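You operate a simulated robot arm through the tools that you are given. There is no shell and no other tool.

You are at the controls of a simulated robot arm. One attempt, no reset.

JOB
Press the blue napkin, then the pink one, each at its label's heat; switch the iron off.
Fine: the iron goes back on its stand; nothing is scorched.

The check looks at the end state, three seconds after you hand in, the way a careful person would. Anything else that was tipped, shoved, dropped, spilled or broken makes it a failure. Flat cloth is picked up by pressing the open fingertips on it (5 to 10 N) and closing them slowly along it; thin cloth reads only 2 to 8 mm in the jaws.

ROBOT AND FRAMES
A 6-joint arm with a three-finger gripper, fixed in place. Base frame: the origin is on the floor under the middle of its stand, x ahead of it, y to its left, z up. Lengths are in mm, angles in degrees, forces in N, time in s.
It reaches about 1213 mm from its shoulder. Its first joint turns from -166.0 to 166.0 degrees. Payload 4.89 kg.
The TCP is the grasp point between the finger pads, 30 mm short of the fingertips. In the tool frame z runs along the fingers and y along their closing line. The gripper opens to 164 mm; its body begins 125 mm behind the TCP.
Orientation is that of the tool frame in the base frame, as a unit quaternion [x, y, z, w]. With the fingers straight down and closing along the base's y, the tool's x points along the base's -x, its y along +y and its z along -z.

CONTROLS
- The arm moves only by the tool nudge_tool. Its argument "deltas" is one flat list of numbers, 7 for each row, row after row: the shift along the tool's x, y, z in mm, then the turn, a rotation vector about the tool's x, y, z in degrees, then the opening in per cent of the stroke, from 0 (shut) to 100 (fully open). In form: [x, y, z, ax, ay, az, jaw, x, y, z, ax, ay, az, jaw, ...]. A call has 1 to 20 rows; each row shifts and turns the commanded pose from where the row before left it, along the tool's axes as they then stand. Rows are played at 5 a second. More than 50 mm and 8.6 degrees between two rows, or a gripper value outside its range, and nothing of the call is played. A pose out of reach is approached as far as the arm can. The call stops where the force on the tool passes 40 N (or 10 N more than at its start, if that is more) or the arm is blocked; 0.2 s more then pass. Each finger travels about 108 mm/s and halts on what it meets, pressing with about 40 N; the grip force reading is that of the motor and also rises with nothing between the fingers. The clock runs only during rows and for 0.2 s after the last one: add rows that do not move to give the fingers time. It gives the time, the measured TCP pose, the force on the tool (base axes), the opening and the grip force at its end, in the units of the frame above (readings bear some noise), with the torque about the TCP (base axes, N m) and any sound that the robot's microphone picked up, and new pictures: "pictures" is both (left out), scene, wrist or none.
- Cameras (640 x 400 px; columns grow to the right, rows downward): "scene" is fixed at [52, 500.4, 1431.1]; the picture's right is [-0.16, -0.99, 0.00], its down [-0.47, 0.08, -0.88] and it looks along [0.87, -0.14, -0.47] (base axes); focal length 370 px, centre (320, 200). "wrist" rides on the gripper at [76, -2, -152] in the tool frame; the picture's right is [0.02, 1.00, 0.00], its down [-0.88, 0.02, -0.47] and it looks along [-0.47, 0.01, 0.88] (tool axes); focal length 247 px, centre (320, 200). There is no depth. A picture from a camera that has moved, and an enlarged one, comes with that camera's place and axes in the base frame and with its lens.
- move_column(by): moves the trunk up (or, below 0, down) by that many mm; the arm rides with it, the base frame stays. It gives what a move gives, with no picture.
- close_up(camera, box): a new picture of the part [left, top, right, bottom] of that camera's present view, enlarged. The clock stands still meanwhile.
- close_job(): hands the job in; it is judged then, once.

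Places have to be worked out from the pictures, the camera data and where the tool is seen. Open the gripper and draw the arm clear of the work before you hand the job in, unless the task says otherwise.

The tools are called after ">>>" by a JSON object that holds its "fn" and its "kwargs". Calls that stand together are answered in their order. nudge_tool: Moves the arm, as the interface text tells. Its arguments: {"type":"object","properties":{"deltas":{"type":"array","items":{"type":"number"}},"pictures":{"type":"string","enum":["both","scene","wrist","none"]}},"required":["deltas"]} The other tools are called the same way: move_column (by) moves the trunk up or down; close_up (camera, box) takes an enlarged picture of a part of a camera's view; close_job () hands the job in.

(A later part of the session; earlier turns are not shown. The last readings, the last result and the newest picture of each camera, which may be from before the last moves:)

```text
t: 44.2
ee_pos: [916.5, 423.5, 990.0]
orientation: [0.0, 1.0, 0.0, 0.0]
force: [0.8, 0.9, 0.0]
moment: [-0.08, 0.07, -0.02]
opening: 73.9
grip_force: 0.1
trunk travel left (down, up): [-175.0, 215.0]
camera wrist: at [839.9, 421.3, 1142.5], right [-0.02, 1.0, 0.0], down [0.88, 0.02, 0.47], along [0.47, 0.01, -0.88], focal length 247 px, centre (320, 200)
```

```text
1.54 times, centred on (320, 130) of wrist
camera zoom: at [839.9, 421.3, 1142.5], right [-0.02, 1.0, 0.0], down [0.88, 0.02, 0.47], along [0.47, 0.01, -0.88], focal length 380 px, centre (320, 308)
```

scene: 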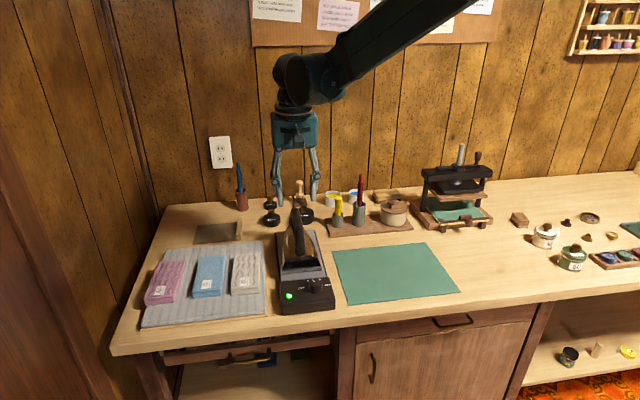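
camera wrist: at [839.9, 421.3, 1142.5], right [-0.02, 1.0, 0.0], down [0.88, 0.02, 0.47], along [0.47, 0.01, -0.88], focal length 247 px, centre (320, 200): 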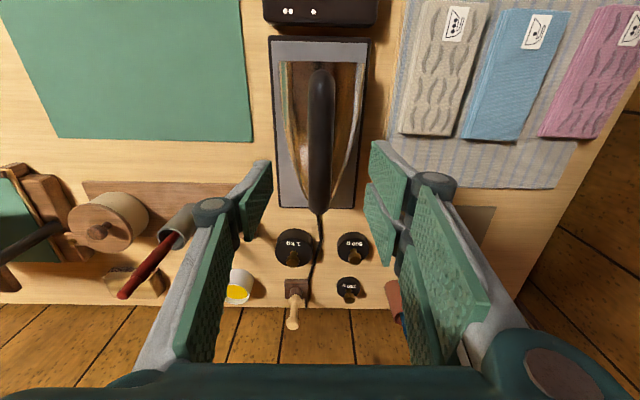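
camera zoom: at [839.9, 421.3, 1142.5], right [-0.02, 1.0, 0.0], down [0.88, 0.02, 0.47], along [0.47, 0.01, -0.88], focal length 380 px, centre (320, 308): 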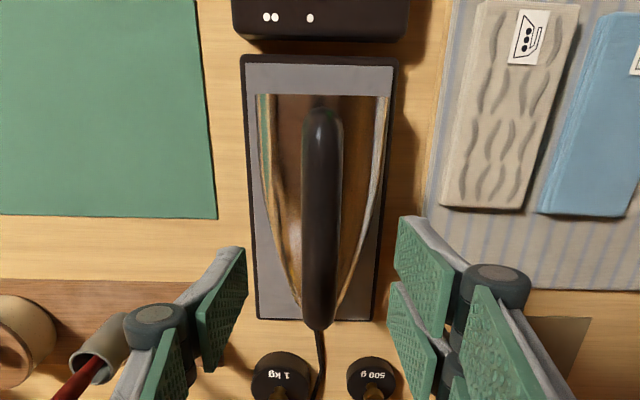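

Iron is back on its stand and the lamp is green. I go to the knob again, with the fingers narrowed, for the two-dot setting.

>>> {"fn": "nudge_tool", "kwargs": {"deltas": [42, -6, 0, 0, 0, 0, 40, 42, -6, 0, 0, 0, 0, 35, 42, -6, 0, 0, 0, 0, 30, 41, -6, 0, 0, 0, 0, 28, 0, 0, 30, 0, 0, 0, 28, 0, 0, 30, 0, 0, 0, 28, 0, 0, 30, 0, 0, 0, 28, 0, 0, 25, 0, 0, 0, 28, 0, 0, 0, 0, 0, 0, 28], "pictures": "both"}}

>>> {"fn": "close_up", "kwargs": {"camera": "wrist", "box": [240, 80, 400, 220]}}

>>> {"fn": "close_up", "kwargs": {"camera": "scene", "box": [265, 230, 345, 310]}}

```text
t: 46.2
ee_pos: [750.0, 397.7, 876.4]
orientation: [0.0, 1.0, 0.0, 0.0]
force: [0.9, -0.5, 0.6]
moment: [-0.02, 0.01, -0.03]
opening: 46.1
grip_force: 0.1
trunk travel left (down, up): [-175.0, 215.0]
camera wrist: at [673.4, 396.4, 1028.2], right [-0.02, 1.0, 0.0], down [0.88, 0.02, 0.47], along [0.47, 0.01, -0.88], focal length 247 px, centre (320, 200)
```

scene: 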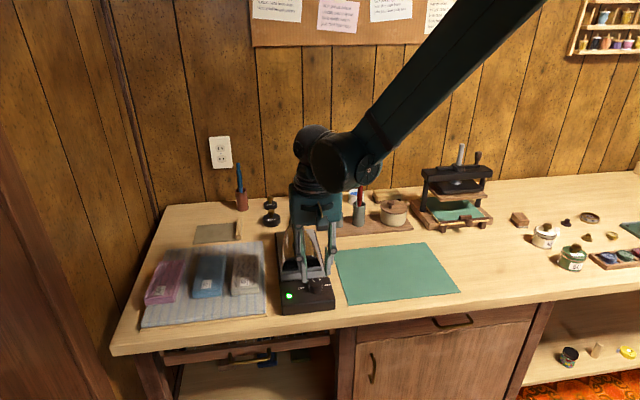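
wrist: 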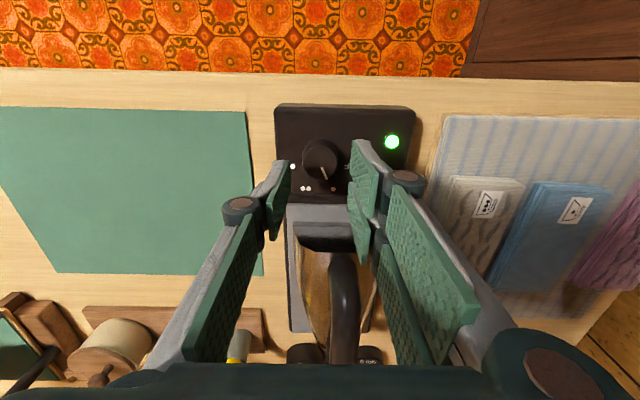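

```text
2.86 times, centred on (320, 150) of wrist
camera zoom: at [673.4, 396.4, 1028.2], right [-0.02, 1.0, 0.0], down [0.88, 0.02, 0.47], along [0.47, 0.01, -0.88], focal length 706 px, centre (320, 343)
```

zoom: 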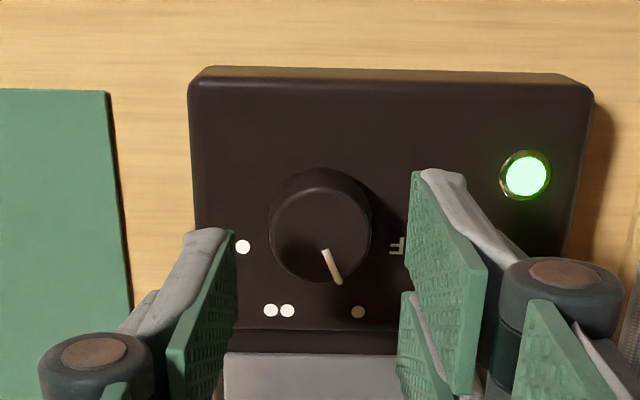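

```text
5.00 times, centred on (305, 270) of scene
camera zoom: at [52.0, 500.4, 1431.1], right [-0.16, -0.99, 0.0], down [-0.47, 0.08, -0.88], along [0.87, -0.14, -0.47], focal length 1851 px, centre (395, -150)
```

zoom: 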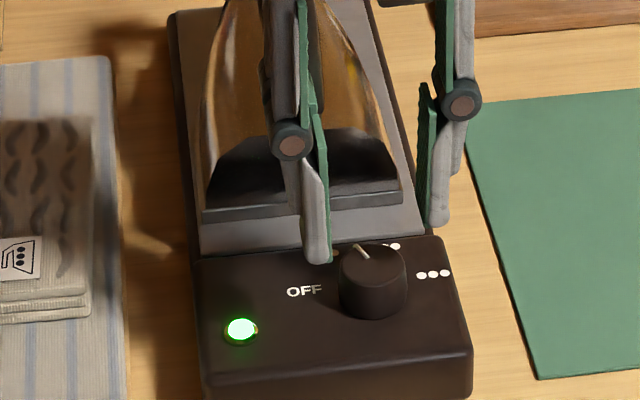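

The tool is centred on the knob. I descend to the same grip height as before and close on it.

>>> {"fn": "nudge_tool", "kwargs": {"deltas": [0, 0, 11, 0, 0, 0, 28, 0, 0, 11, 0, 0, 0, 28, 0, 0, 9, 0, 0, 0, 28, 0, 0, 6, 0, 0, 0, 28, 0, 0, 4, 0, 0, 0, 28, 0, 0, 0, 0, 0, 0, 25, 0, 0, 0, 0, 0, 0, 23, 0, 0, 0, 0, 0, 0, 21.5, 0, 0, 0, 0, 0, 0, 20, 0, 0, 0, 0, 0, 0, 19, 0, 0, 0, 0, 0, 0, 18, 0, 0, 0, 0, 0, 0, 17, 0, 0, 0, 0, 0, 0, 16], "pictures": "wrist"}}

>>> {"fn": "close_up", "kwargs": {"camera": "wrist", "box": [240, 80, 400, 220]}}

>>> {"fn": "close_up", "kwargs": {"camera": "scene", "box": [265, 230, 345, 310]}}

```text
t: 49.0
ee_pos: [749.7, 397.0, 835.0]
orientation: [0.0, 1.0, 0.0, 0.0]
force: [-0.3, 0.9, -2.2]
moment: [0.0, -0.1, -0.04]
opening: 33.2
grip_force: 45.4
trunk travel left (down, up): [-175.0, 215.0]
camera wrist: at [672.7, 396.1, 986.4], right [-0.02, 1.0, 0.0], down [0.88, 0.02, 0.47], along [0.47, 0.01, -0.88], focal length 247 px, centre (320, 200)
```

wrist: 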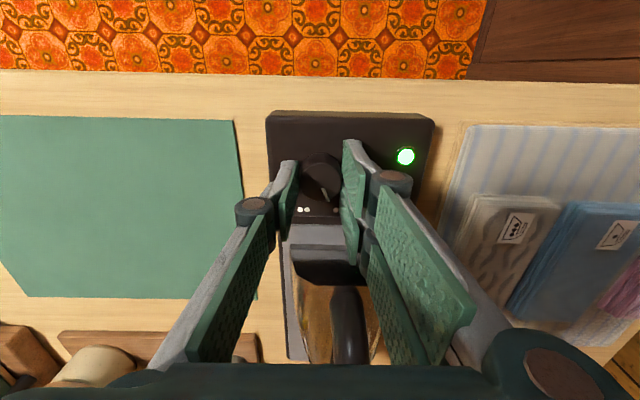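

```text
2.86 times, centred on (320, 150) of wrist
camera zoom: at [672.7, 396.1, 986.4], right [-0.02, 1.0, 0.0], down [0.88, 0.02, 0.47], along [0.47, 0.01, -0.88], focal length 706 px, centre (320, 343)
```

zoom: 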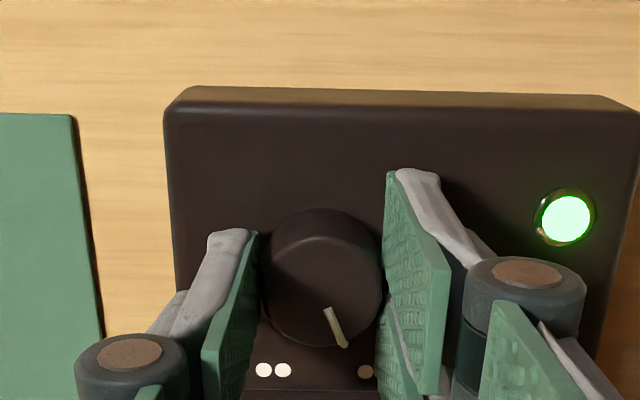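

```text
5.00 times, centred on (305, 270) of scene
camera zoom: at [52.0, 500.4, 1431.1], right [-0.16, -0.99, 0.0], down [-0.47, 0.08, -0.88], along [0.87, -0.14, -0.47], focal length 1851 px, centre (395, -150)
```

zoom: 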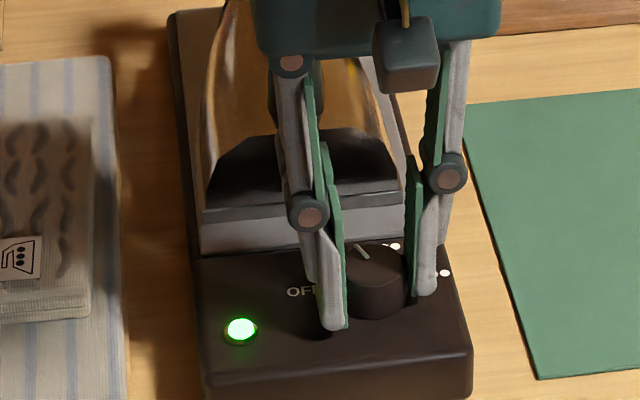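

Gripped with no side load. I turn clockwise by 50° to the two-dot mark.

>>> {"fn": "nudge_tool", "kwargs": {"deltas": [0, 0, 0, 0, 0, 5, 16, 0, 0, 0, 0, 0, 5, 16, 0, 0, 0, 0, 0, 5, 16, 0, 0, 0, 0, 0, 5, 16, 0, 0, 0, 0, 0, 5, 16, 0, 0, 0, 0, 0, 5, 16, 0, 0, 0, 0, 0, 5, 16, 0, 0, 0, 0, 0, 5, 16, 0, 0, 0, 0, 0, 5, 16, 0, 0, 0, 0, 0, 5, 16, 0, 0, 0, 0, 0, 0, 16], "pictures": "wrist"}}

>>> {"fn": "close_up", "kwargs": {"camera": "wrist", "box": [240, 80, 400, 220]}}

>>> {"fn": "close_up", "kwargs": {"camera": "scene", "box": [265, 230, 345, 310]}}

```text
t: 51.4
ee_pos: [747.8, 398.1, 835.3]
orientation: [0.422, 0.907, 0.0, 0.0]
force: [-2.6, -3.3, 6.5]
moment: [-0.01, 0.24, -0.01]
opening: 33.1
grip_force: 44.8
trunk travel left (down, up): [-175.0, 215.0]
camera wrist: at [698.5, 455.5, 986.4], right [0.75, 0.66, 0.0], down [0.58, -0.66, 0.47], along [0.31, -0.36, -0.88], focal length 247 px, centre (320, 200)
```

wrist: 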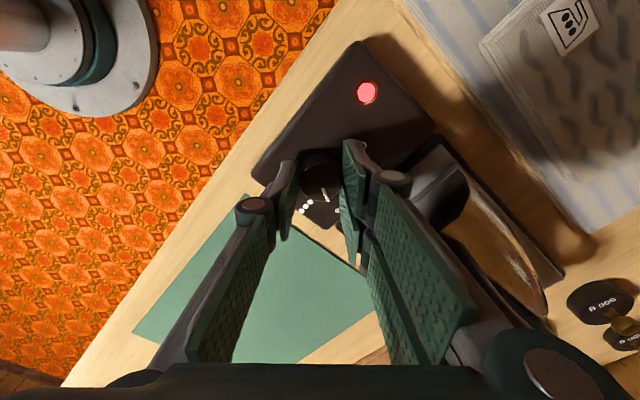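

```text
2.86 times, centred on (320, 150) of wrist
camera zoom: at [698.5, 455.5, 986.4], right [0.75, 0.66, 0.0], down [0.58, -0.66, 0.47], along [0.31, -0.36, -0.88], focal length 706 px, centre (320, 343)
```

zoom: 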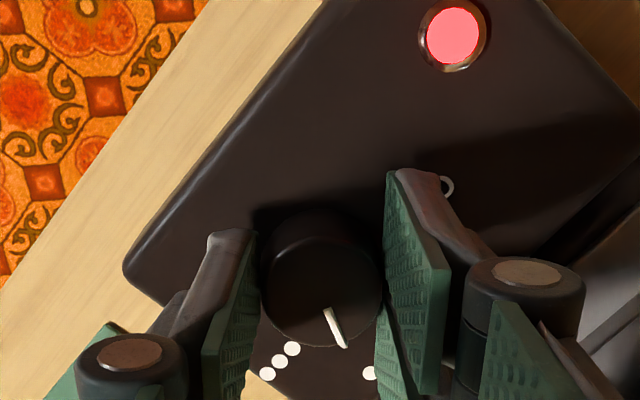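

```text
5.00 times, centred on (305, 270) of scene
camera zoom: at [52.0, 500.4, 1431.1], right [-0.16, -0.99, 0.0], down [-0.47, 0.08, -0.88], along [0.87, -0.14, -0.47], focal length 1851 px, centre (395, -150)
```

zoom: 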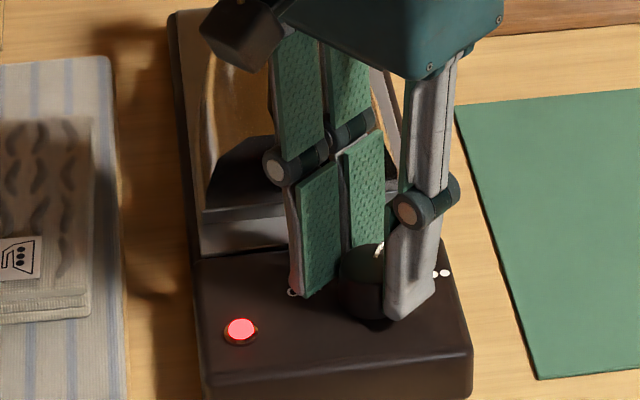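

The lamp is red again (heating to two dots). I release, lift off, straighten and check the pointer.

>>> {"fn": "nudge_tool", "kwargs": {"deltas": [0, 0, 0, 0, 0, 0, 20, 0, 0, 0, 0, 0, 0, 24, 0, 0, 0, 0, 0, 0, 27, 0, 0, -10, 0, 0, 0, 28, 0, 0, -20, 0, 0, 0, 28, 0, 0, -30, 0, 0, 0, 28, 0, 0, -35, 0, 0, -8, 28, 0, 0, -35, 0, 0, -8, 45, 0, 0, -25, 0, 0, -8, 60, 0, 0, 0, 0, 0, -8, 60, 0, 0, 0, 0, 0, -8, 60, 0, 0, 0, 0, 0, -8, 60, 0, 0, 0, 0, 0, -2, 60, 0, 0, 0, 0, 0, 0, 60], "pictures": "both"}}

>>> {"fn": "close_up", "kwargs": {"camera": "wrist", "box": [270, 100, 410, 200]}}

>>> {"fn": "close_up", "kwargs": {"camera": "scene", "box": [265, 230, 345, 310]}}

```text
t: 54.4
ee_pos: [748.6, 398.7, 990.0]
orientation: [-0.001, 1.0, 0.001, 0.0]
force: [-0.3, 0.1, -0.6]
moment: [0.03, 0.02, 0.0]
opening: 98.4
grip_force: 0.1
trunk travel left (down, up): [-175.0, 215.0]
camera wrist: at [672.2, 395.9, 1141.4], right [-0.02, 1.0, 0.0], down [0.88, 0.02, 0.47], along [0.47, 0.01, -0.88], focal length 247 px, centre (320, 200)
```

scene: 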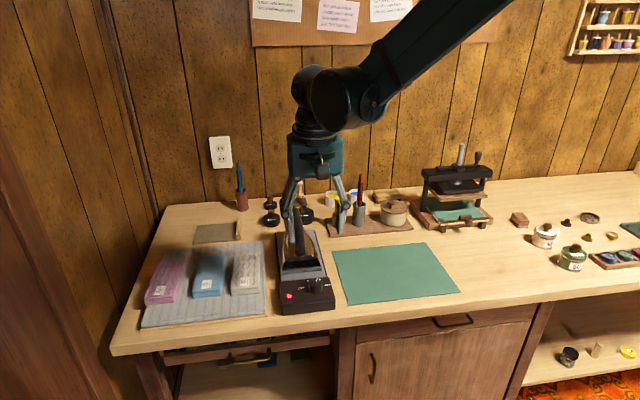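
wrist: 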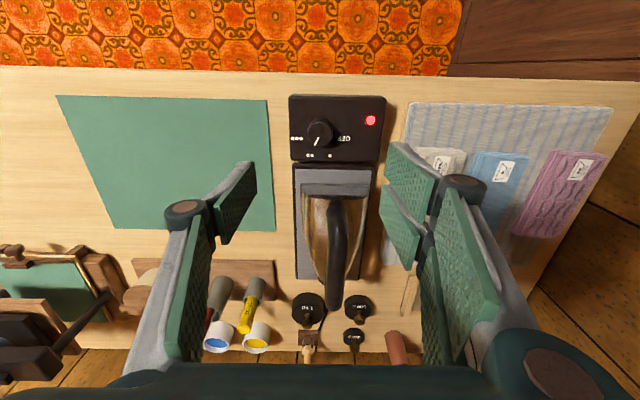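

```text
4.00 times, centred on (340, 150) of wrist
camera zoom: at [672.2, 395.9, 1141.4], right [-0.02, 1.0, 0.0], down [0.88, 0.02, 0.47], along [0.47, 0.01, -0.88], focal length 988 px, centre (240, 400)
```

zoom: 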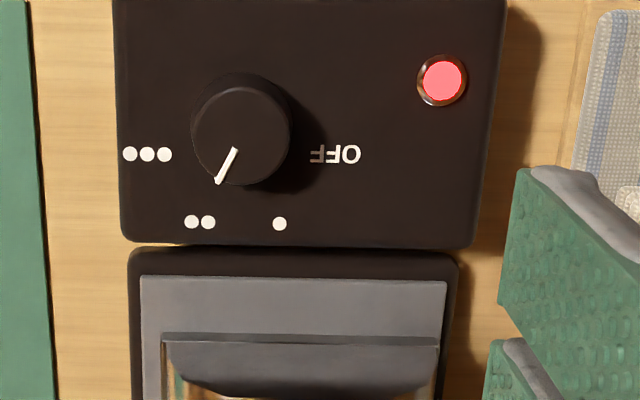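

```text
5.00 times, centred on (305, 270) of scene
camera zoom: at [52.0, 500.4, 1431.1], right [-0.16, -0.99, 0.0], down [-0.47, 0.08, -0.88], along [0.87, -0.14, -0.47], focal length 1851 px, centre (395, -150)
```

zoom: 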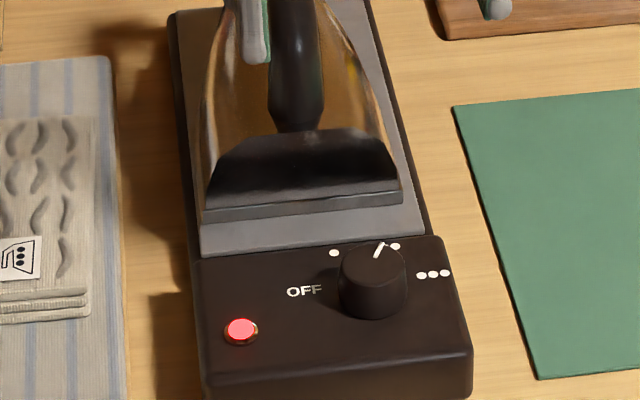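

The pointer is at two dots. I move over the handle while it heats.

>>> {"fn": "nudge_tool", "kwargs": {"deltas": [-42, 5.5, 0, 0, 0, 0, 50, -42, 5.5, 0, 0, 0, 0, 45, -42, 5.5, 0, 0, 0, 0, 42, -41, 5.5, 0, 0, 0, 0, 42, 0, 0, 0, 0, 0, 0, 42, 0, 0, 0, 0, 0, 0, 42], "pictures": "both"}}

>>> {"fn": "close_up", "kwargs": {"camera": "wrist", "box": [220, 0, 420, 260]}}

>>> {"fn": "close_up", "kwargs": {"camera": "scene", "box": [235, 180, 355, 320]}}

```text
t: 55.8
ee_pos: [915.1, 419.4, 991.0]
orientation: [0.0, 1.0, 0.0, 0.0]
force: [1.1, -0.4, -0.8]
moment: [0.0, 0.1, 0.02]
opening: 68.8
grip_force: 0.0
trunk travel left (down, up): [-175.0, 215.0]
camera wrist: at [839.2, 418.0, 1141.9], right [-0.02, 1.0, 0.0], down [0.88, 0.02, 0.47], along [0.47, 0.01, -0.88], focal length 247 px, centre (320, 200)
```

scene: 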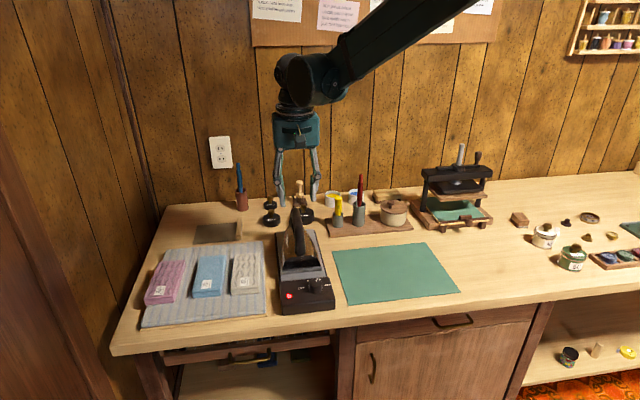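
wrist: 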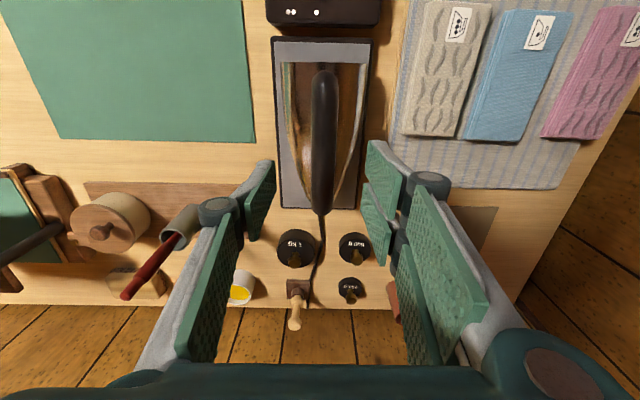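

```text
1.54 times, centred on (320, 130) of wrist
camera zoom: at [839.2, 418.0, 1141.9], right [-0.02, 1.0, 0.0], down [0.88, 0.02, 0.47], along [0.47, 0.01, -0.88], focal length 380 px, centre (320, 308)
```

zoom: 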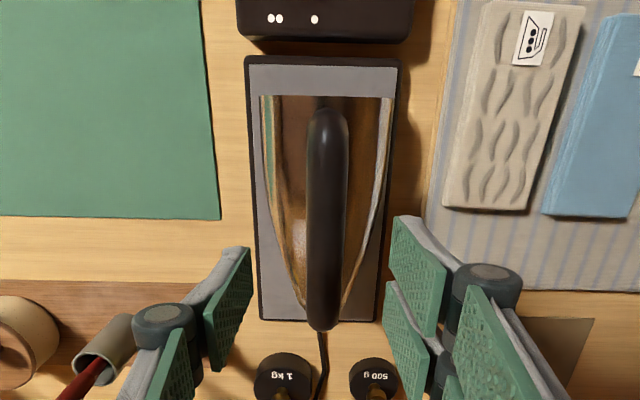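

```text
2.86 times, centred on (295, 250) of scene
camera zoom: at [52.0, 500.4, 1431.1], right [-0.16, -0.99, 0.0], down [-0.47, 0.08, -0.88], along [0.87, -0.14, -0.47], focal length 1058 px, centre (391, 57)
```

zoom: 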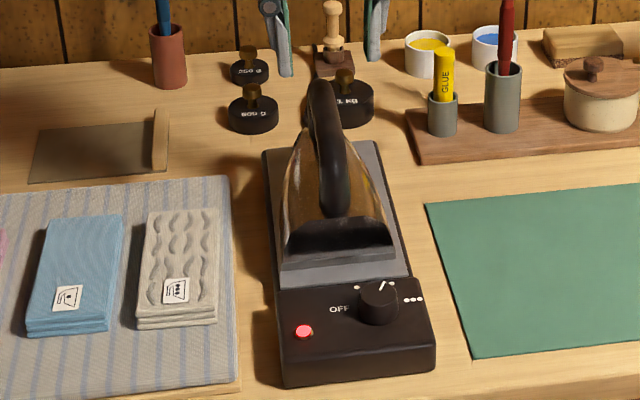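

Lamp still red. I shift 1.5 mm in y to centre on the handle and lower around it while it keeps heating.

>>> {"fn": "nudge_tool", "kwargs": {"deltas": [0, 1.5, 25, 0, 0, 0, 42, 0, 0, 25, 0, 0, 0, 42, 0, 0, 25, 0, 0, 0, 42, 0, 0, 16, 0, 0, 0, 40, 0, 0, 10, 0, 0, 0, 40, 0, 0, 0, 0, 0, 0, 40], "pictures": "both"}}

>>> {"fn": "close_up", "kwargs": {"camera": "wrist", "box": [220, 60, 420, 260]}}

>>> {"fn": "close_up", "kwargs": {"camera": "scene", "box": [235, 180, 355, 320]}}

```text
t: 57.2
ee_pos: [913.9, 421.1, 888.6]
orientation: [0.0, 1.0, 0.001, 0.001]
force: [0.2, -0.5, -0.2]
moment: [-0.05, 0.01, -0.04]
opening: 65.6
grip_force: 0.0
trunk travel left (down, up): [-175.0, 215.0]
camera wrist: at [838.6, 419.4, 1040.8], right [-0.02, 1.0, 0.0], down [0.88, 0.02, 0.47], along [0.47, 0.01, -0.88], focal length 247 px, centre (320, 200)
```

scene: 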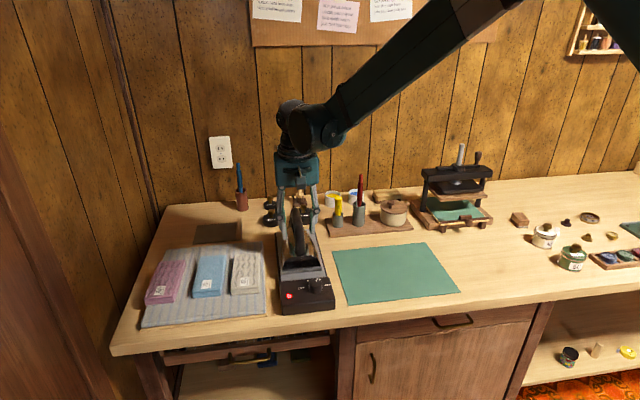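
wrist: 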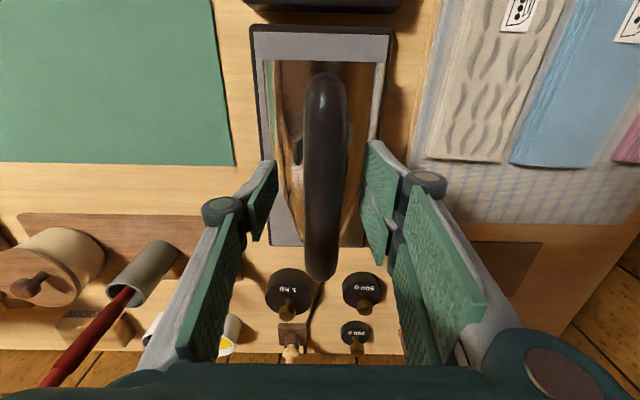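

```text
2.00 times, centred on (320, 160) of wrist
camera zoom: at [838.6, 419.4, 1040.8], right [-0.02, 1.0, 0.0], down [0.88, 0.02, 0.47], along [0.47, 0.01, -0.88], focal length 494 px, centre (320, 280)
```

zoom: 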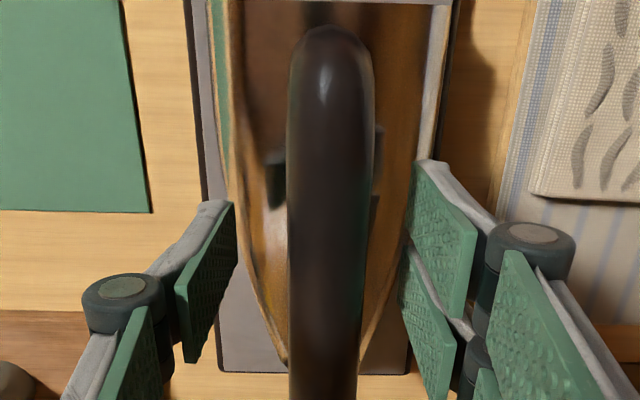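

```text
2.86 times, centred on (295, 250) of scene
camera zoom: at [52.0, 500.4, 1431.1], right [-0.16, -0.99, 0.0], down [-0.47, 0.08, -0.88], along [0.87, -0.14, -0.47], focal length 1058 px, centre (391, 57)
```

zoom: 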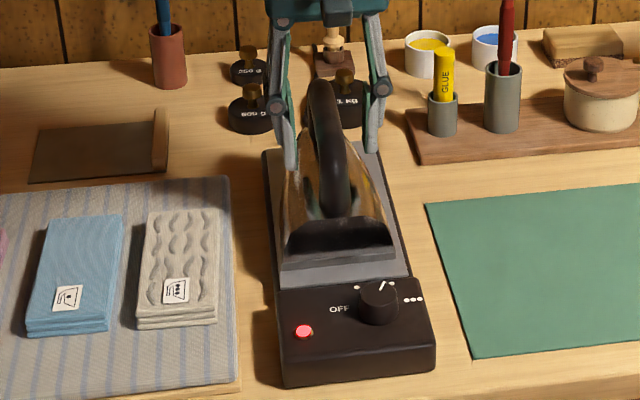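

The handle is about 2 mm to +y of centre; I shift and wait a couple of seconds for the lamp.

>>> {"fn": "nudge_tool", "kwargs": {"deltas": [0, 1.8, 0, 0, 0, 0, 40, 0, 0, 0, 0, 0, 0, 40, 0, 0, 0, 0, 0, 0, 40, 0, 0, 0, 0, 0, 0, 40, 0, 0, 0, 0, 0, 0, 40, 0, 0, 0, 0, 0, 0, 40, 0, 0, 0, 0, 0, 0, 40, 0, 0, 0, 0, 0, 0, 40, 0, 0, 0, 0, 0, 0, 40, 0, 0, 0, 0, 0, 0, 40], "pictures": "both"}}

```text
t: 59.4
ee_pos: [915.4, 423.2, 887.6]
orientation: [0.0, 1.0, 0.0, 0.001]
force: [-0.4, -0.3, -0.4]
moment: [0.02, -0.01, 0.03]
opening: 65.3
grip_force: 0.1
trunk travel left (down, up): [-175.0, 215.0]
camera wrist: at [838.6, 421.2, 1040.8], right [-0.02, 1.0, 0.0], down [0.88, 0.02, 0.47], along [0.47, 0.01, -0.88], focal length 247 px, centre (320, 200)
```

scene: 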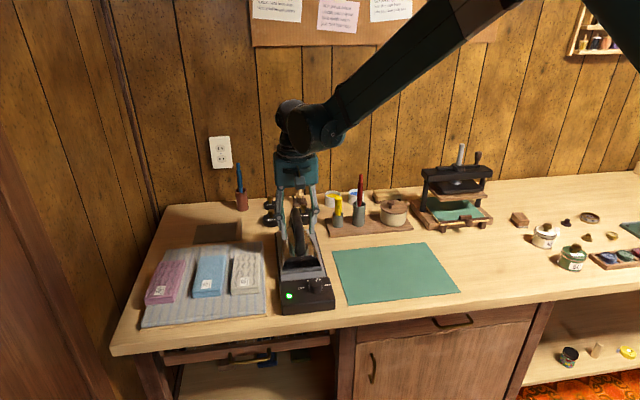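
wrist: 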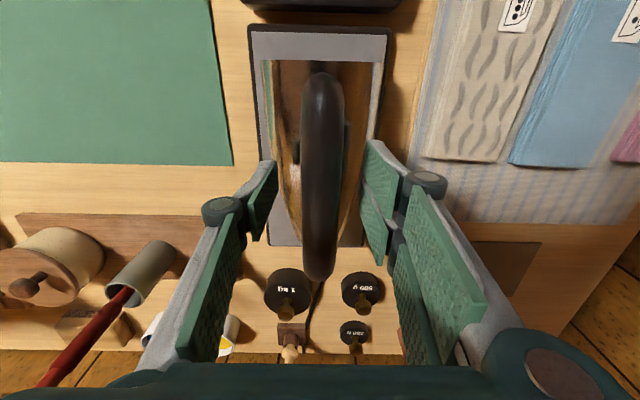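

Lamp is green at two dots and the handle is centred. I grip it and lift.

>>> {"fn": "nudge_tool", "kwargs": {"deltas": [0, 0, 0, 0, 0, 0, 32, 0, 0, 0, 0, 0, 0, 24, 0, 0, 0, 0, 0, 0, 19, 0, 0, 0, 0, 0, 0, 16, 0, 0, 0, 0, 0, 0, 13, 0, 0, 0, 0, 0, 0, 10, 0, 0, 0, 0, 0, 0, 8, 0, 0, 0, 0, 0, 0, 8], "pictures": "wrist"}}

```text
t: 61.2
ee_pos: [915.0, 422.7, 889.4]
orientation: [0.0, 1.0, -0.001, 0.0]
force: [-0.1, 4.4, 0.2]
moment: [-0.04, -0.05, 0.06]
opening: 24.7
grip_force: 40.2
trunk travel left (down, up): [-175.0, 215.0]
camera wrist: at [838.6, 421.5, 1040.8], right [-0.02, 1.0, 0.0], down [0.88, 0.02, 0.47], along [0.47, 0.01, -0.88], focal length 247 px, centre (320, 200)
```

wrist: 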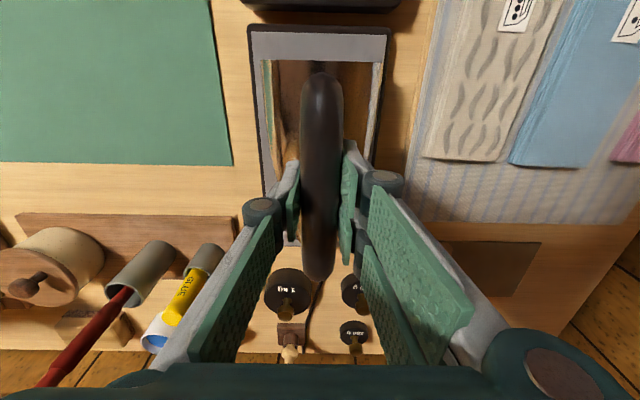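

Firm grip. I lift and carry the iron high over to the pink napkin.

>>> {"fn": "nudge_tool", "kwargs": {"deltas": [0, 0, -3, 0, 0, 0, 8, 0, 0, -7, 0, 0, 0, 8, 0, 0, -12, 0, 0, 0, 8, 0, 0, -15, 0, 0, 0, 8, 0, 0, -15, 0, 0, 0, 8, 3, 20, -20, 0, 0, 0, 8, 6, 40, 0, 0, 0, 0, 8, 6, 40, 0, 0, 0, 0, 8, 6, 40, 0, 0, 0, 0, 8, 6, 40, 0, 0, 0, 0, 8, 6, 40, 0, 0, 0, 0, 8, 6, 40, 0, 0, 0, 0, 8, 6, 40, 0, 0, 0, 0, 8, 6, 40, 0, 0, 0, 0, 8, 9, 11, 0, 0, 0, 0, 8, 0, 0, 0, 0, 0, 0, 8], "pictures": "both"}}

>>> {"fn": "close_up", "kwargs": {"camera": "scene", "box": [100, 190, 260, 340]}}

>>> {"fn": "close_up", "kwargs": {"camera": "wrist", "box": [200, 0, 440, 280]}}

```text
t: 64.6
ee_pos: [856.3, 776.3, 957.7]
orientation: [0.0, 1.0, -0.001, -0.001]
force: [-0.2, 0.5, -10.7]
moment: [-0.1, 0.07, 0.01]
opening: 24.9
grip_force: 40.3
trunk travel left (down, up): [-175.0, 215.0]
camera wrist: at [780.0, 774.3, 1109.5], right [-0.02, 1.0, 0.0], down [0.88, 0.02, 0.47], along [0.47, 0.01, -0.88], focal length 247 px, centre (320, 200)
```

scene: 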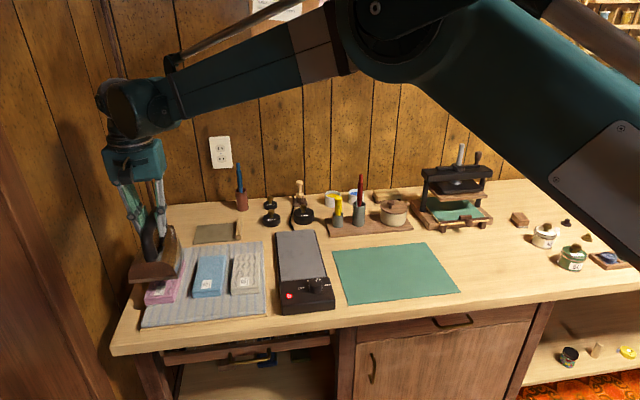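
wrist: 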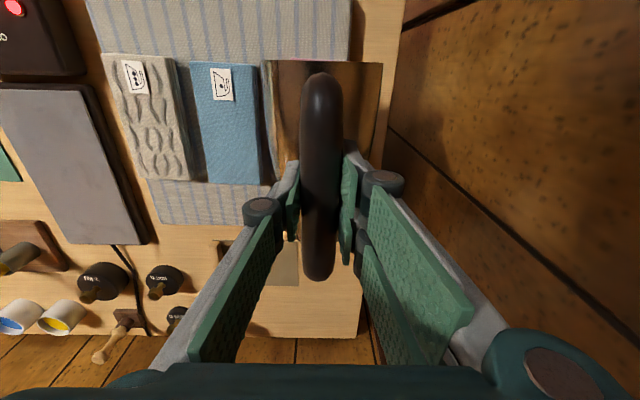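

```text
2.67 times, centred on (180, 265) of scene
camera zoom: at [52.0, 500.4, 1431.1], right [-0.16, -0.99, 0.0], down [-0.47, 0.08, -0.88], along [0.87, -0.14, -0.47], focal length 987 px, centre (693, 27)
```

zoom: 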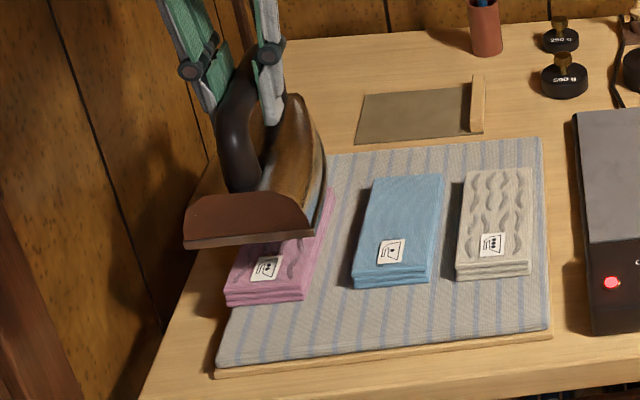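

```text
1.43 times, centred on (320, 140) of wrist
camera zoom: at [780.0, 774.3, 1109.5], right [-0.02, 1.0, 0.0], down [0.88, 0.02, 0.47], along [0.47, 0.01, -0.88], focal length 353 px, centre (320, 286)
```

zoom: 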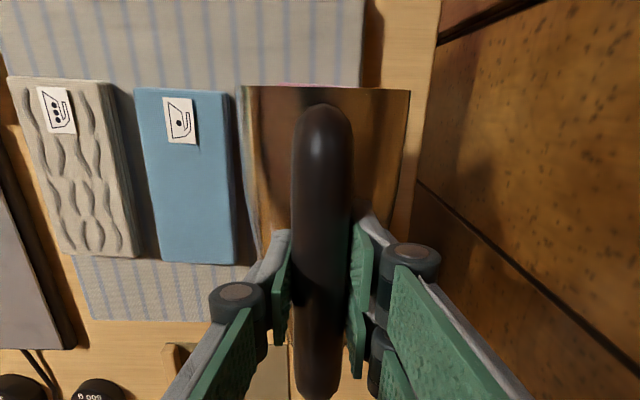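

The pink near edge peeks out about 6–8 mm ahead of the heel, so I shift 8 mm toward me and 2 mm to -y, then descend toward contact near z 912.

>>> {"fn": "nudge_tool", "kwargs": {"deltas": [8, -2, 0, 0, 0, 0, 8, 0, 0, 12, 0, 0, 0, 8, 0, 0, 12, 0, 0, 0, 8, 0, 0, 8, 0, 0, 0, 8, 0, 0, 0, 0, 0, 0, 8], "pictures": "scene"}}

>>> {"fn": "close_up", "kwargs": {"camera": "scene", "box": [100, 190, 260, 340]}}

```text
t: 65.8
ee_pos: [848.9, 772.9, 926.9]
orientation: [-0.001, 1.0, 0.0, 0.0]
force: [0.5, -0.3, -11.2]
moment: [0.02, 0.09, 0.0]
opening: 25.0
grip_force: 39.9
trunk travel left (down, up): [-175.0, 215.0]
```

scene: 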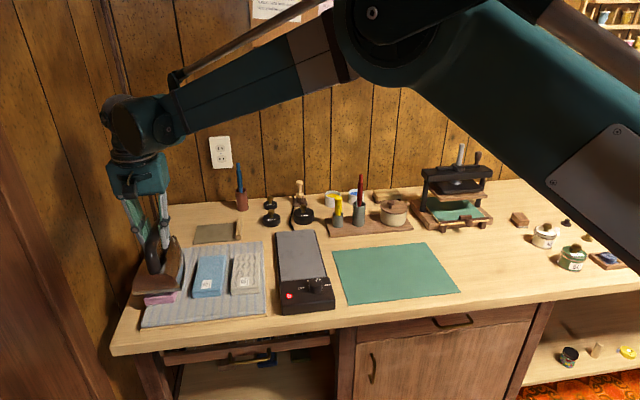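

```text
2.67 times, centred on (180, 265) of scene
camera zoom: at [52.0, 500.4, 1431.1], right [-0.16, -0.99, 0.0], down [-0.47, 0.08, -0.88], along [0.87, -0.14, -0.47], focal length 987 px, centre (693, 27)
```

zoom: 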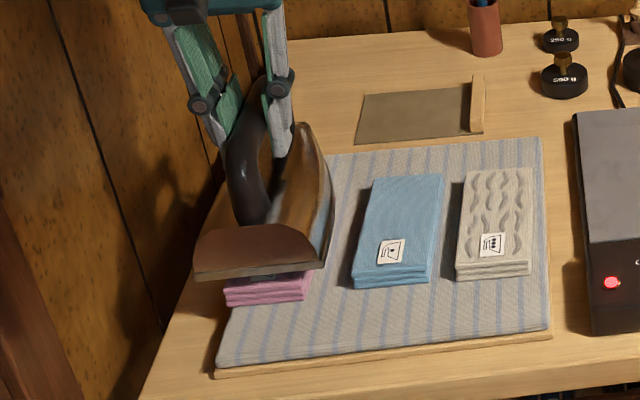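

Now well aligned over pink. I descend the last part in small steps.

>>> {"fn": "nudge_tool", "kwargs": {"deltas": [0, 0, 6, 0, 0, 0, 8, 0, 0, 4, 0, 0, 0, 8, 0, 0, 2, 0, 0, 0, 8, 0, 0, 2, 0, 0, 0, 8, 0, 0, 2, 0, 0, 0, 8], "pictures": "scene"}}

>>> {"fn": "close_up", "kwargs": {"camera": "scene", "box": [100, 190, 260, 340]}}

```text
t: 67.0
ee_pos: [848.5, 772.8, 912.0]
orientation: [0.0, 1.0, 0.001, 0.0]
force: [0.1, 0.1, -10.3]
moment: [-0.03, 0.07, -0.03]
opening: 24.9
grip_force: 40.2
trunk travel left (down, up): [-175.0, 215.0]
```

scene: 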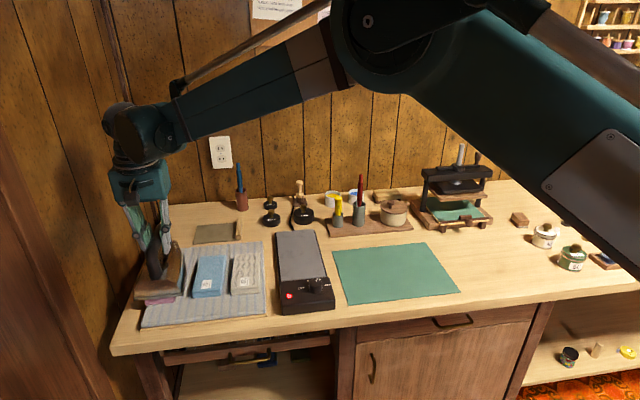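

```text
2.67 times, centred on (180, 265) of scene
camera zoom: at [52.0, 500.4, 1431.1], right [-0.16, -0.99, 0.0], down [-0.47, 0.08, -0.88], along [0.87, -0.14, -0.47], focal length 987 px, centre (693, 27)
```

zoom: 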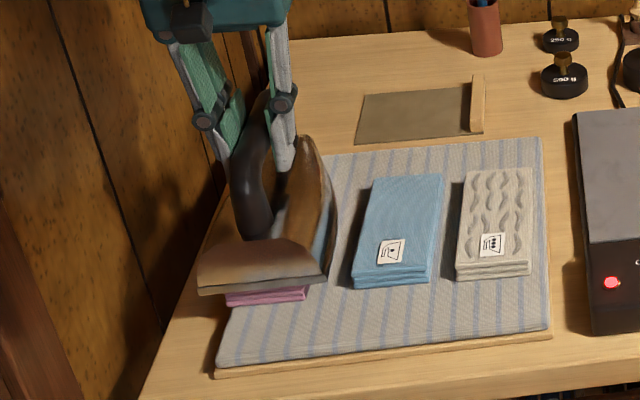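

Not in contact yet (-10.3 N at z 912). I go down a few more millimetres.

>>> {"fn": "nudge_tool", "kwargs": {"deltas": [0, 0, 1.5, 0, 0, 0, 8, 0, 0, 1.5, 0, 0, 0, 8], "pictures": "none"}}

```text
t: 67.6
ee_pos: [846.7, 771.9, 909.9]
orientation: [0.0, 1.0, 0.0, 0.0]
force: [5.0, 2.9, 12.0]
moment: [-0.07, -0.24, 0.02]
opening: 25.1
grip_force: 40.0
trunk travel left (down, up): [-175.0, 215.0]
```

Contact made with about 22 N total on the pink napkin. I hold the same time as for blue.

>>> {"fn": "nudge_tool", "kwargs": {"deltas": [0, 0, 0, 0, 0, 0, 8, 0, 0, 0, 0, 0, 0, 8, 0, 0, 0, 0, 0, 0, 8, 0, 0, 0, 0, 0, 0, 8, 0, 0, 0, 0, 0, 0, 8, 0, 0, 0, 0, 0, 0, 8, 0, 0, 0, 0, 0, 0, 8, 0, 0, 0, 0, 0, 0, 8, 0, 0, 0, 0, 0, 0, 8, 0, 0, 0, 0, 0, 0, 8, 0, 0, 0, 0, 0, 0, 8, 0, 0, 0, 0, 0, 0, 8], "pictures": "none"}}

```text
t: 70.2
ee_pos: [847.4, 772.9, 909.1]
orientation: [0.0, 1.0, 0.0, 0.0]
force: [-1.4, 1.7, 17.8]
moment: [-0.01, 0.43, -0.01]
opening: 25.0
grip_force: 39.8
trunk travel left (down, up): [-175.0, 215.0]
```

Held. I lift and move the iron away in the air to inspect the pink napkin.

>>> {"fn": "nudge_tool", "kwargs": {"deltas": [0, 0, -5, 0, 0, 0, 8, 0, 0, -15, 0, 0, 0, 8, 0, 0, -20, 0, 0, 0, 8, 0, -25, -15, 0, 0, 0, 8, -6, -40, 0, 0, 0, 0, 8, -6, -40, 0, 0, 0, 0, 8, -6, -40, 0, 0, 0, 0, 8, -6, -40, 0, 0, 0, 0, 8, -6, -40, 0, 0, 0, 0, 8, -6, -25, 0, 0, 0, 0, 8], "pictures": "both"}}

>>> {"fn": "close_up", "kwargs": {"camera": "scene", "box": [130, 230, 270, 330]}}

>>> {"fn": "close_up", "kwargs": {"camera": "wrist", "box": [360, 20, 600, 220]}}

```text
t: 72.4
ee_pos: [884.8, 522.4, 965.4]
orientation: [0.0, 1.0, -0.001, 0.0]
force: [-1.1, 1.6, -10.8]
moment: [-0.12, 0.01, -0.01]
opening: 25.1
grip_force: 39.5
trunk travel left (down, up): [-175.0, 215.0]
camera wrist: at [806.9, 521.0, 1115.7], right [-0.02, 1.0, 0.0], down [0.88, 0.02, 0.47], along [0.47, 0.01, -0.88], focal length 247 px, centre (320, 200)
```

scene: 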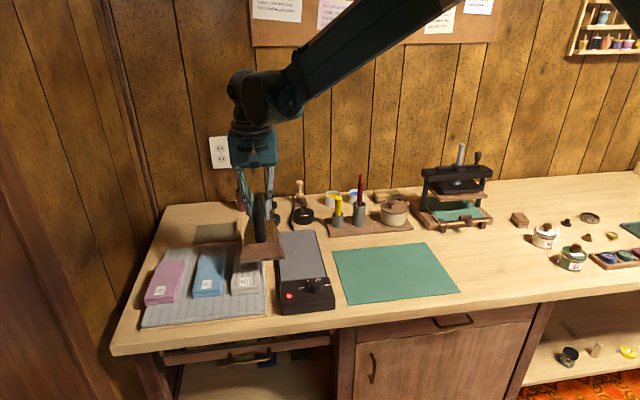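
wrist: 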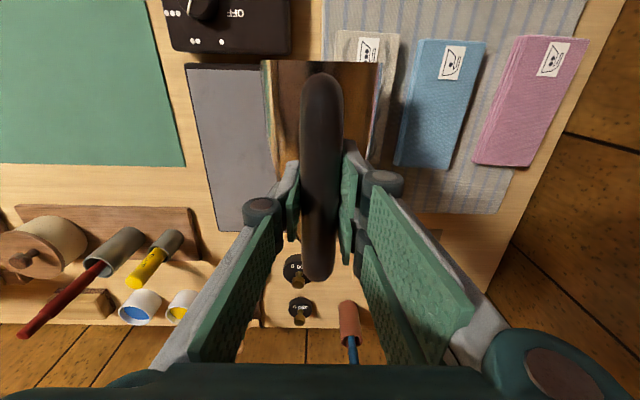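

```text
4.00 times, centred on (200, 280) of scene
camera zoom: at [52.0, 500.4, 1431.1], right [-0.16, -0.99, 0.0], down [-0.47, 0.08, -0.88], along [0.87, -0.14, -0.47], focal length 1481 px, centre (800, -120)
```

zoom: 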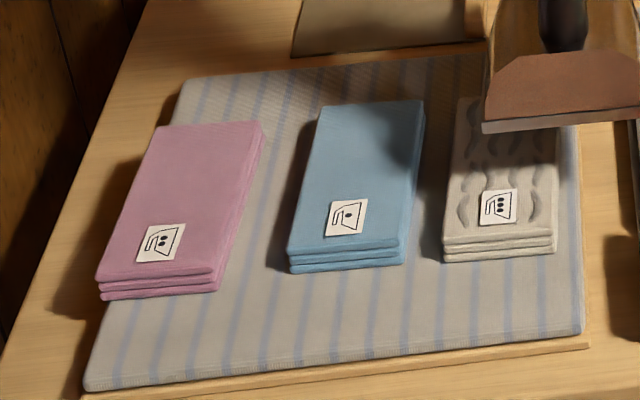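

```text
2.00 times, centred on (480, 120) of wrist
camera zoom: at [806.9, 521.0, 1115.7], right [-0.02, 1.0, 0.0], down [0.88, 0.02, 0.47], along [0.47, 0.01, -0.88], focal length 494 px, centre (0, 360)
```

zoom: 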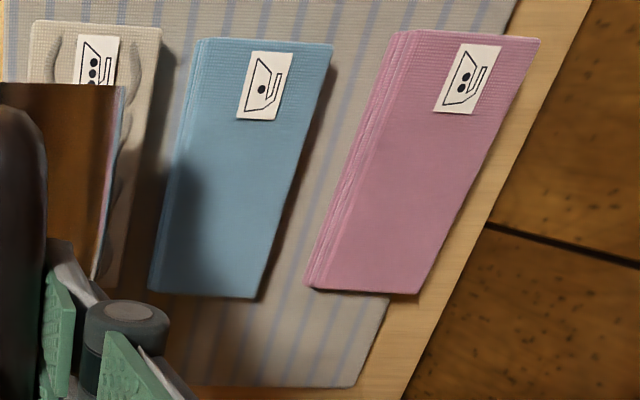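

Pink is smooth and unscorched too. I carry the iron back above its stand.

>>> {"fn": "nudge_tool", "kwargs": {"deltas": [-11, -34, 0, 0, 0, 0, 8, -11, -34, 0, 0, 0, 0, 8, -10, -32, 0, 0, 0, 0, 8, 0, 0, 15, 0, 0, 0, 8, 0, 0, 15, 0, 0, 0, 8, 0, 0, 10, 0, 0, 0, 8, 0, 0, 0, 0, 0, 0, 8], "pictures": "both"}}

>>> {"fn": "close_up", "kwargs": {"camera": "scene", "box": [235, 180, 355, 320]}}

>>> {"fn": "close_up", "kwargs": {"camera": "wrist", "box": [220, 0, 420, 260]}}

```text
t: 74.0
ee_pos: [915.7, 422.5, 923.4]
orientation: [0.0, 1.0, 0.0, 0.0]
force: [0.4, 0.3, -11.2]
moment: [-0.04, 0.13, 0.02]
opening: 25.5
grip_force: 40.2
trunk travel left (down, up): [-175.0, 215.0]
camera wrist: at [840.0, 420.7, 1075.9], right [-0.02, 1.0, 0.0], down [0.88, 0.02, 0.47], along [0.47, 0.01, -0.88], focal length 247 px, centre (320, 200)
```

scene: 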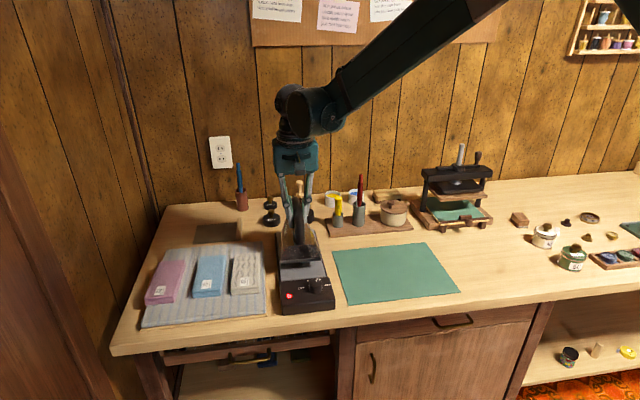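
wrist: 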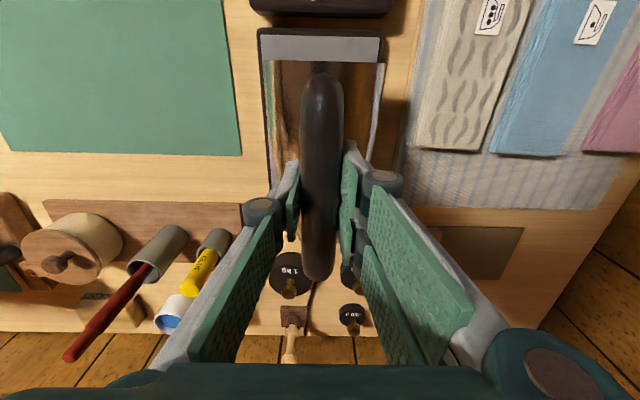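

```text
2.86 times, centred on (295, 250) of scene
camera zoom: at [52.0, 500.4, 1431.1], right [-0.16, -0.99, 0.0], down [-0.47, 0.08, -0.88], along [0.87, -0.14, -0.47], focal length 1058 px, centre (391, 57)
```

zoom: 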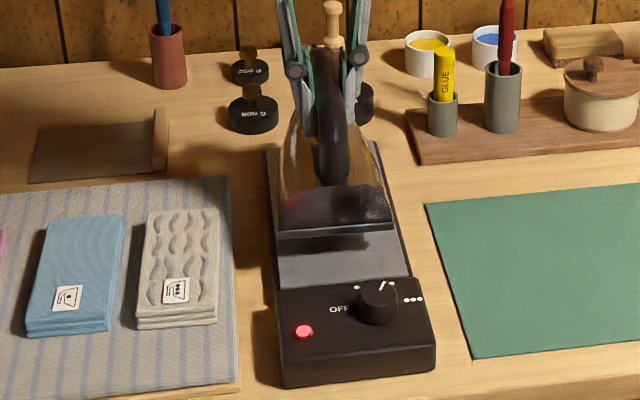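

```text
1.54 times, centred on (320, 130) of wrist
camera zoom: at [840.0, 420.7, 1075.9], right [-0.02, 1.0, 0.0], down [0.88, 0.02, 0.47], along [0.47, 0.01, -0.88], focal length 380 px, centre (320, 308)
```

zoom: 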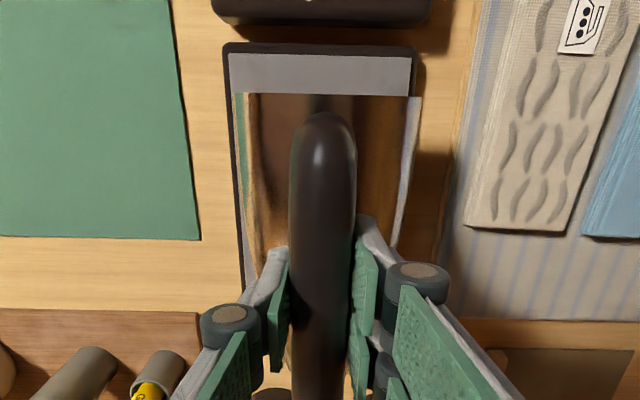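

The iron is over its place again; I lower it onto the plate as before.

>>> {"fn": "nudge_tool", "kwargs": {"deltas": [0, 0, 12, 0, 0, 0, 8, 0, 0, 10, 0, 0, 0, 8, 0, 0, 6, 0, 0, 0, 8, 0, 0, 3, 0, 0, 0, 8, 0, 0, 2, 0, 0, 0, 8, 0, 0, 1, 0, 0, 0, 8], "pictures": "none"}}

```text
t: 75.4
ee_pos: [915.7, 422.9, 890.4]
orientation: [-0.001, 1.0, 0.0, 0.0]
force: [3.0, 2.7, 0.4]
moment: [-0.26, 0.12, 0.07]
opening: 25.1
grip_force: 40.7
trunk travel left (down, up): [-175.0, 215.0]
```

The plate carries the weight (force near zero). I release and rise.

>>> {"fn": "nudge_tool", "kwargs": {"deltas": [0, 0, 0.5, 0, 0, 0, 9, 0, 0, 0, 0, 0, 0, 12, 0, 0, 0, 0, 0, 0, 16, 0, 0, 0, 0, 0, 0, 20, 0, 0, 0, 0, 0, 0, 28, 0, 0, 0, 0, 0, 0, 36, 0, 0, 0, 0, 0, 0, 42, 0, 0, -15, 0, 0, 0, 45, 0, 0, -30, 0, 0, 0, 45, 0, 0, -35, 0, 0, 0, 45, 0, 0, -20, 0, 0, 0, 45], "pictures": "both"}}

>>> {"fn": "close_up", "kwargs": {"camera": "scene", "box": [235, 180, 355, 320]}}

```text
t: 77.8
ee_pos: [916.6, 424.1, 989.8]
orientation: [0.0, 1.0, 0.0, -0.001]
force: [-0.2, 0.0, 0.0]
moment: [-0.05, 0.04, -0.02]
opening: 74.1
grip_force: 0.1
trunk travel left (down, up): [-175.0, 215.0]
camera wrist: at [840.2, 422.1, 1142.1], right [-0.02, 1.0, 0.0], down [0.88, 0.02, 0.47], along [0.47, 0.01, -0.88], focal length 247 px, centre (320, 200)
```

scene: 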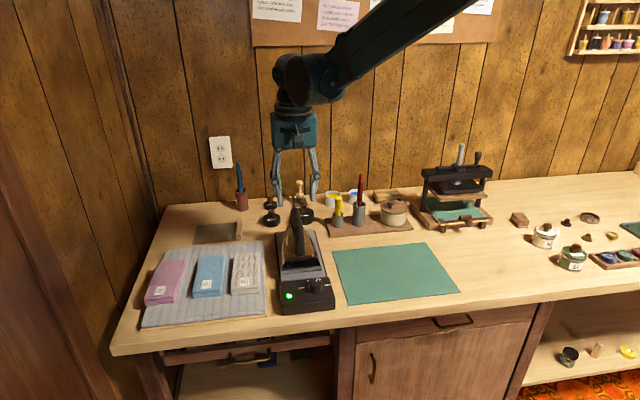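
wrist: 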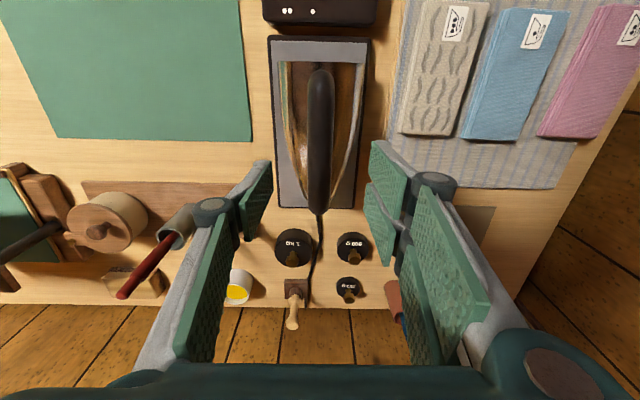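

```text
2.86 times, centred on (295, 250) of scene
camera zoom: at [52.0, 500.4, 1431.1], right [-0.16, -0.99, 0.0], down [-0.47, 0.08, -0.88], along [0.87, -0.14, -0.47], focal length 1058 px, centre (391, 57)
```

zoom: 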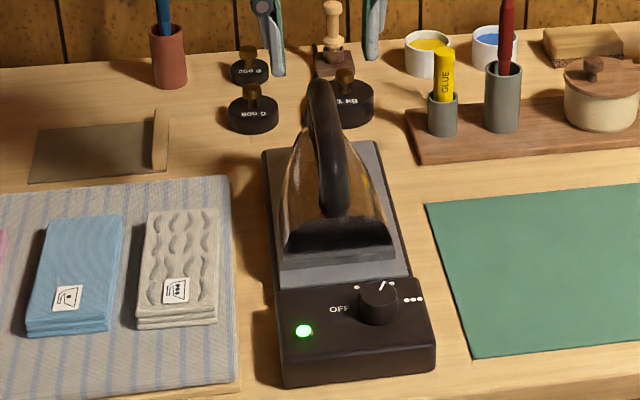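

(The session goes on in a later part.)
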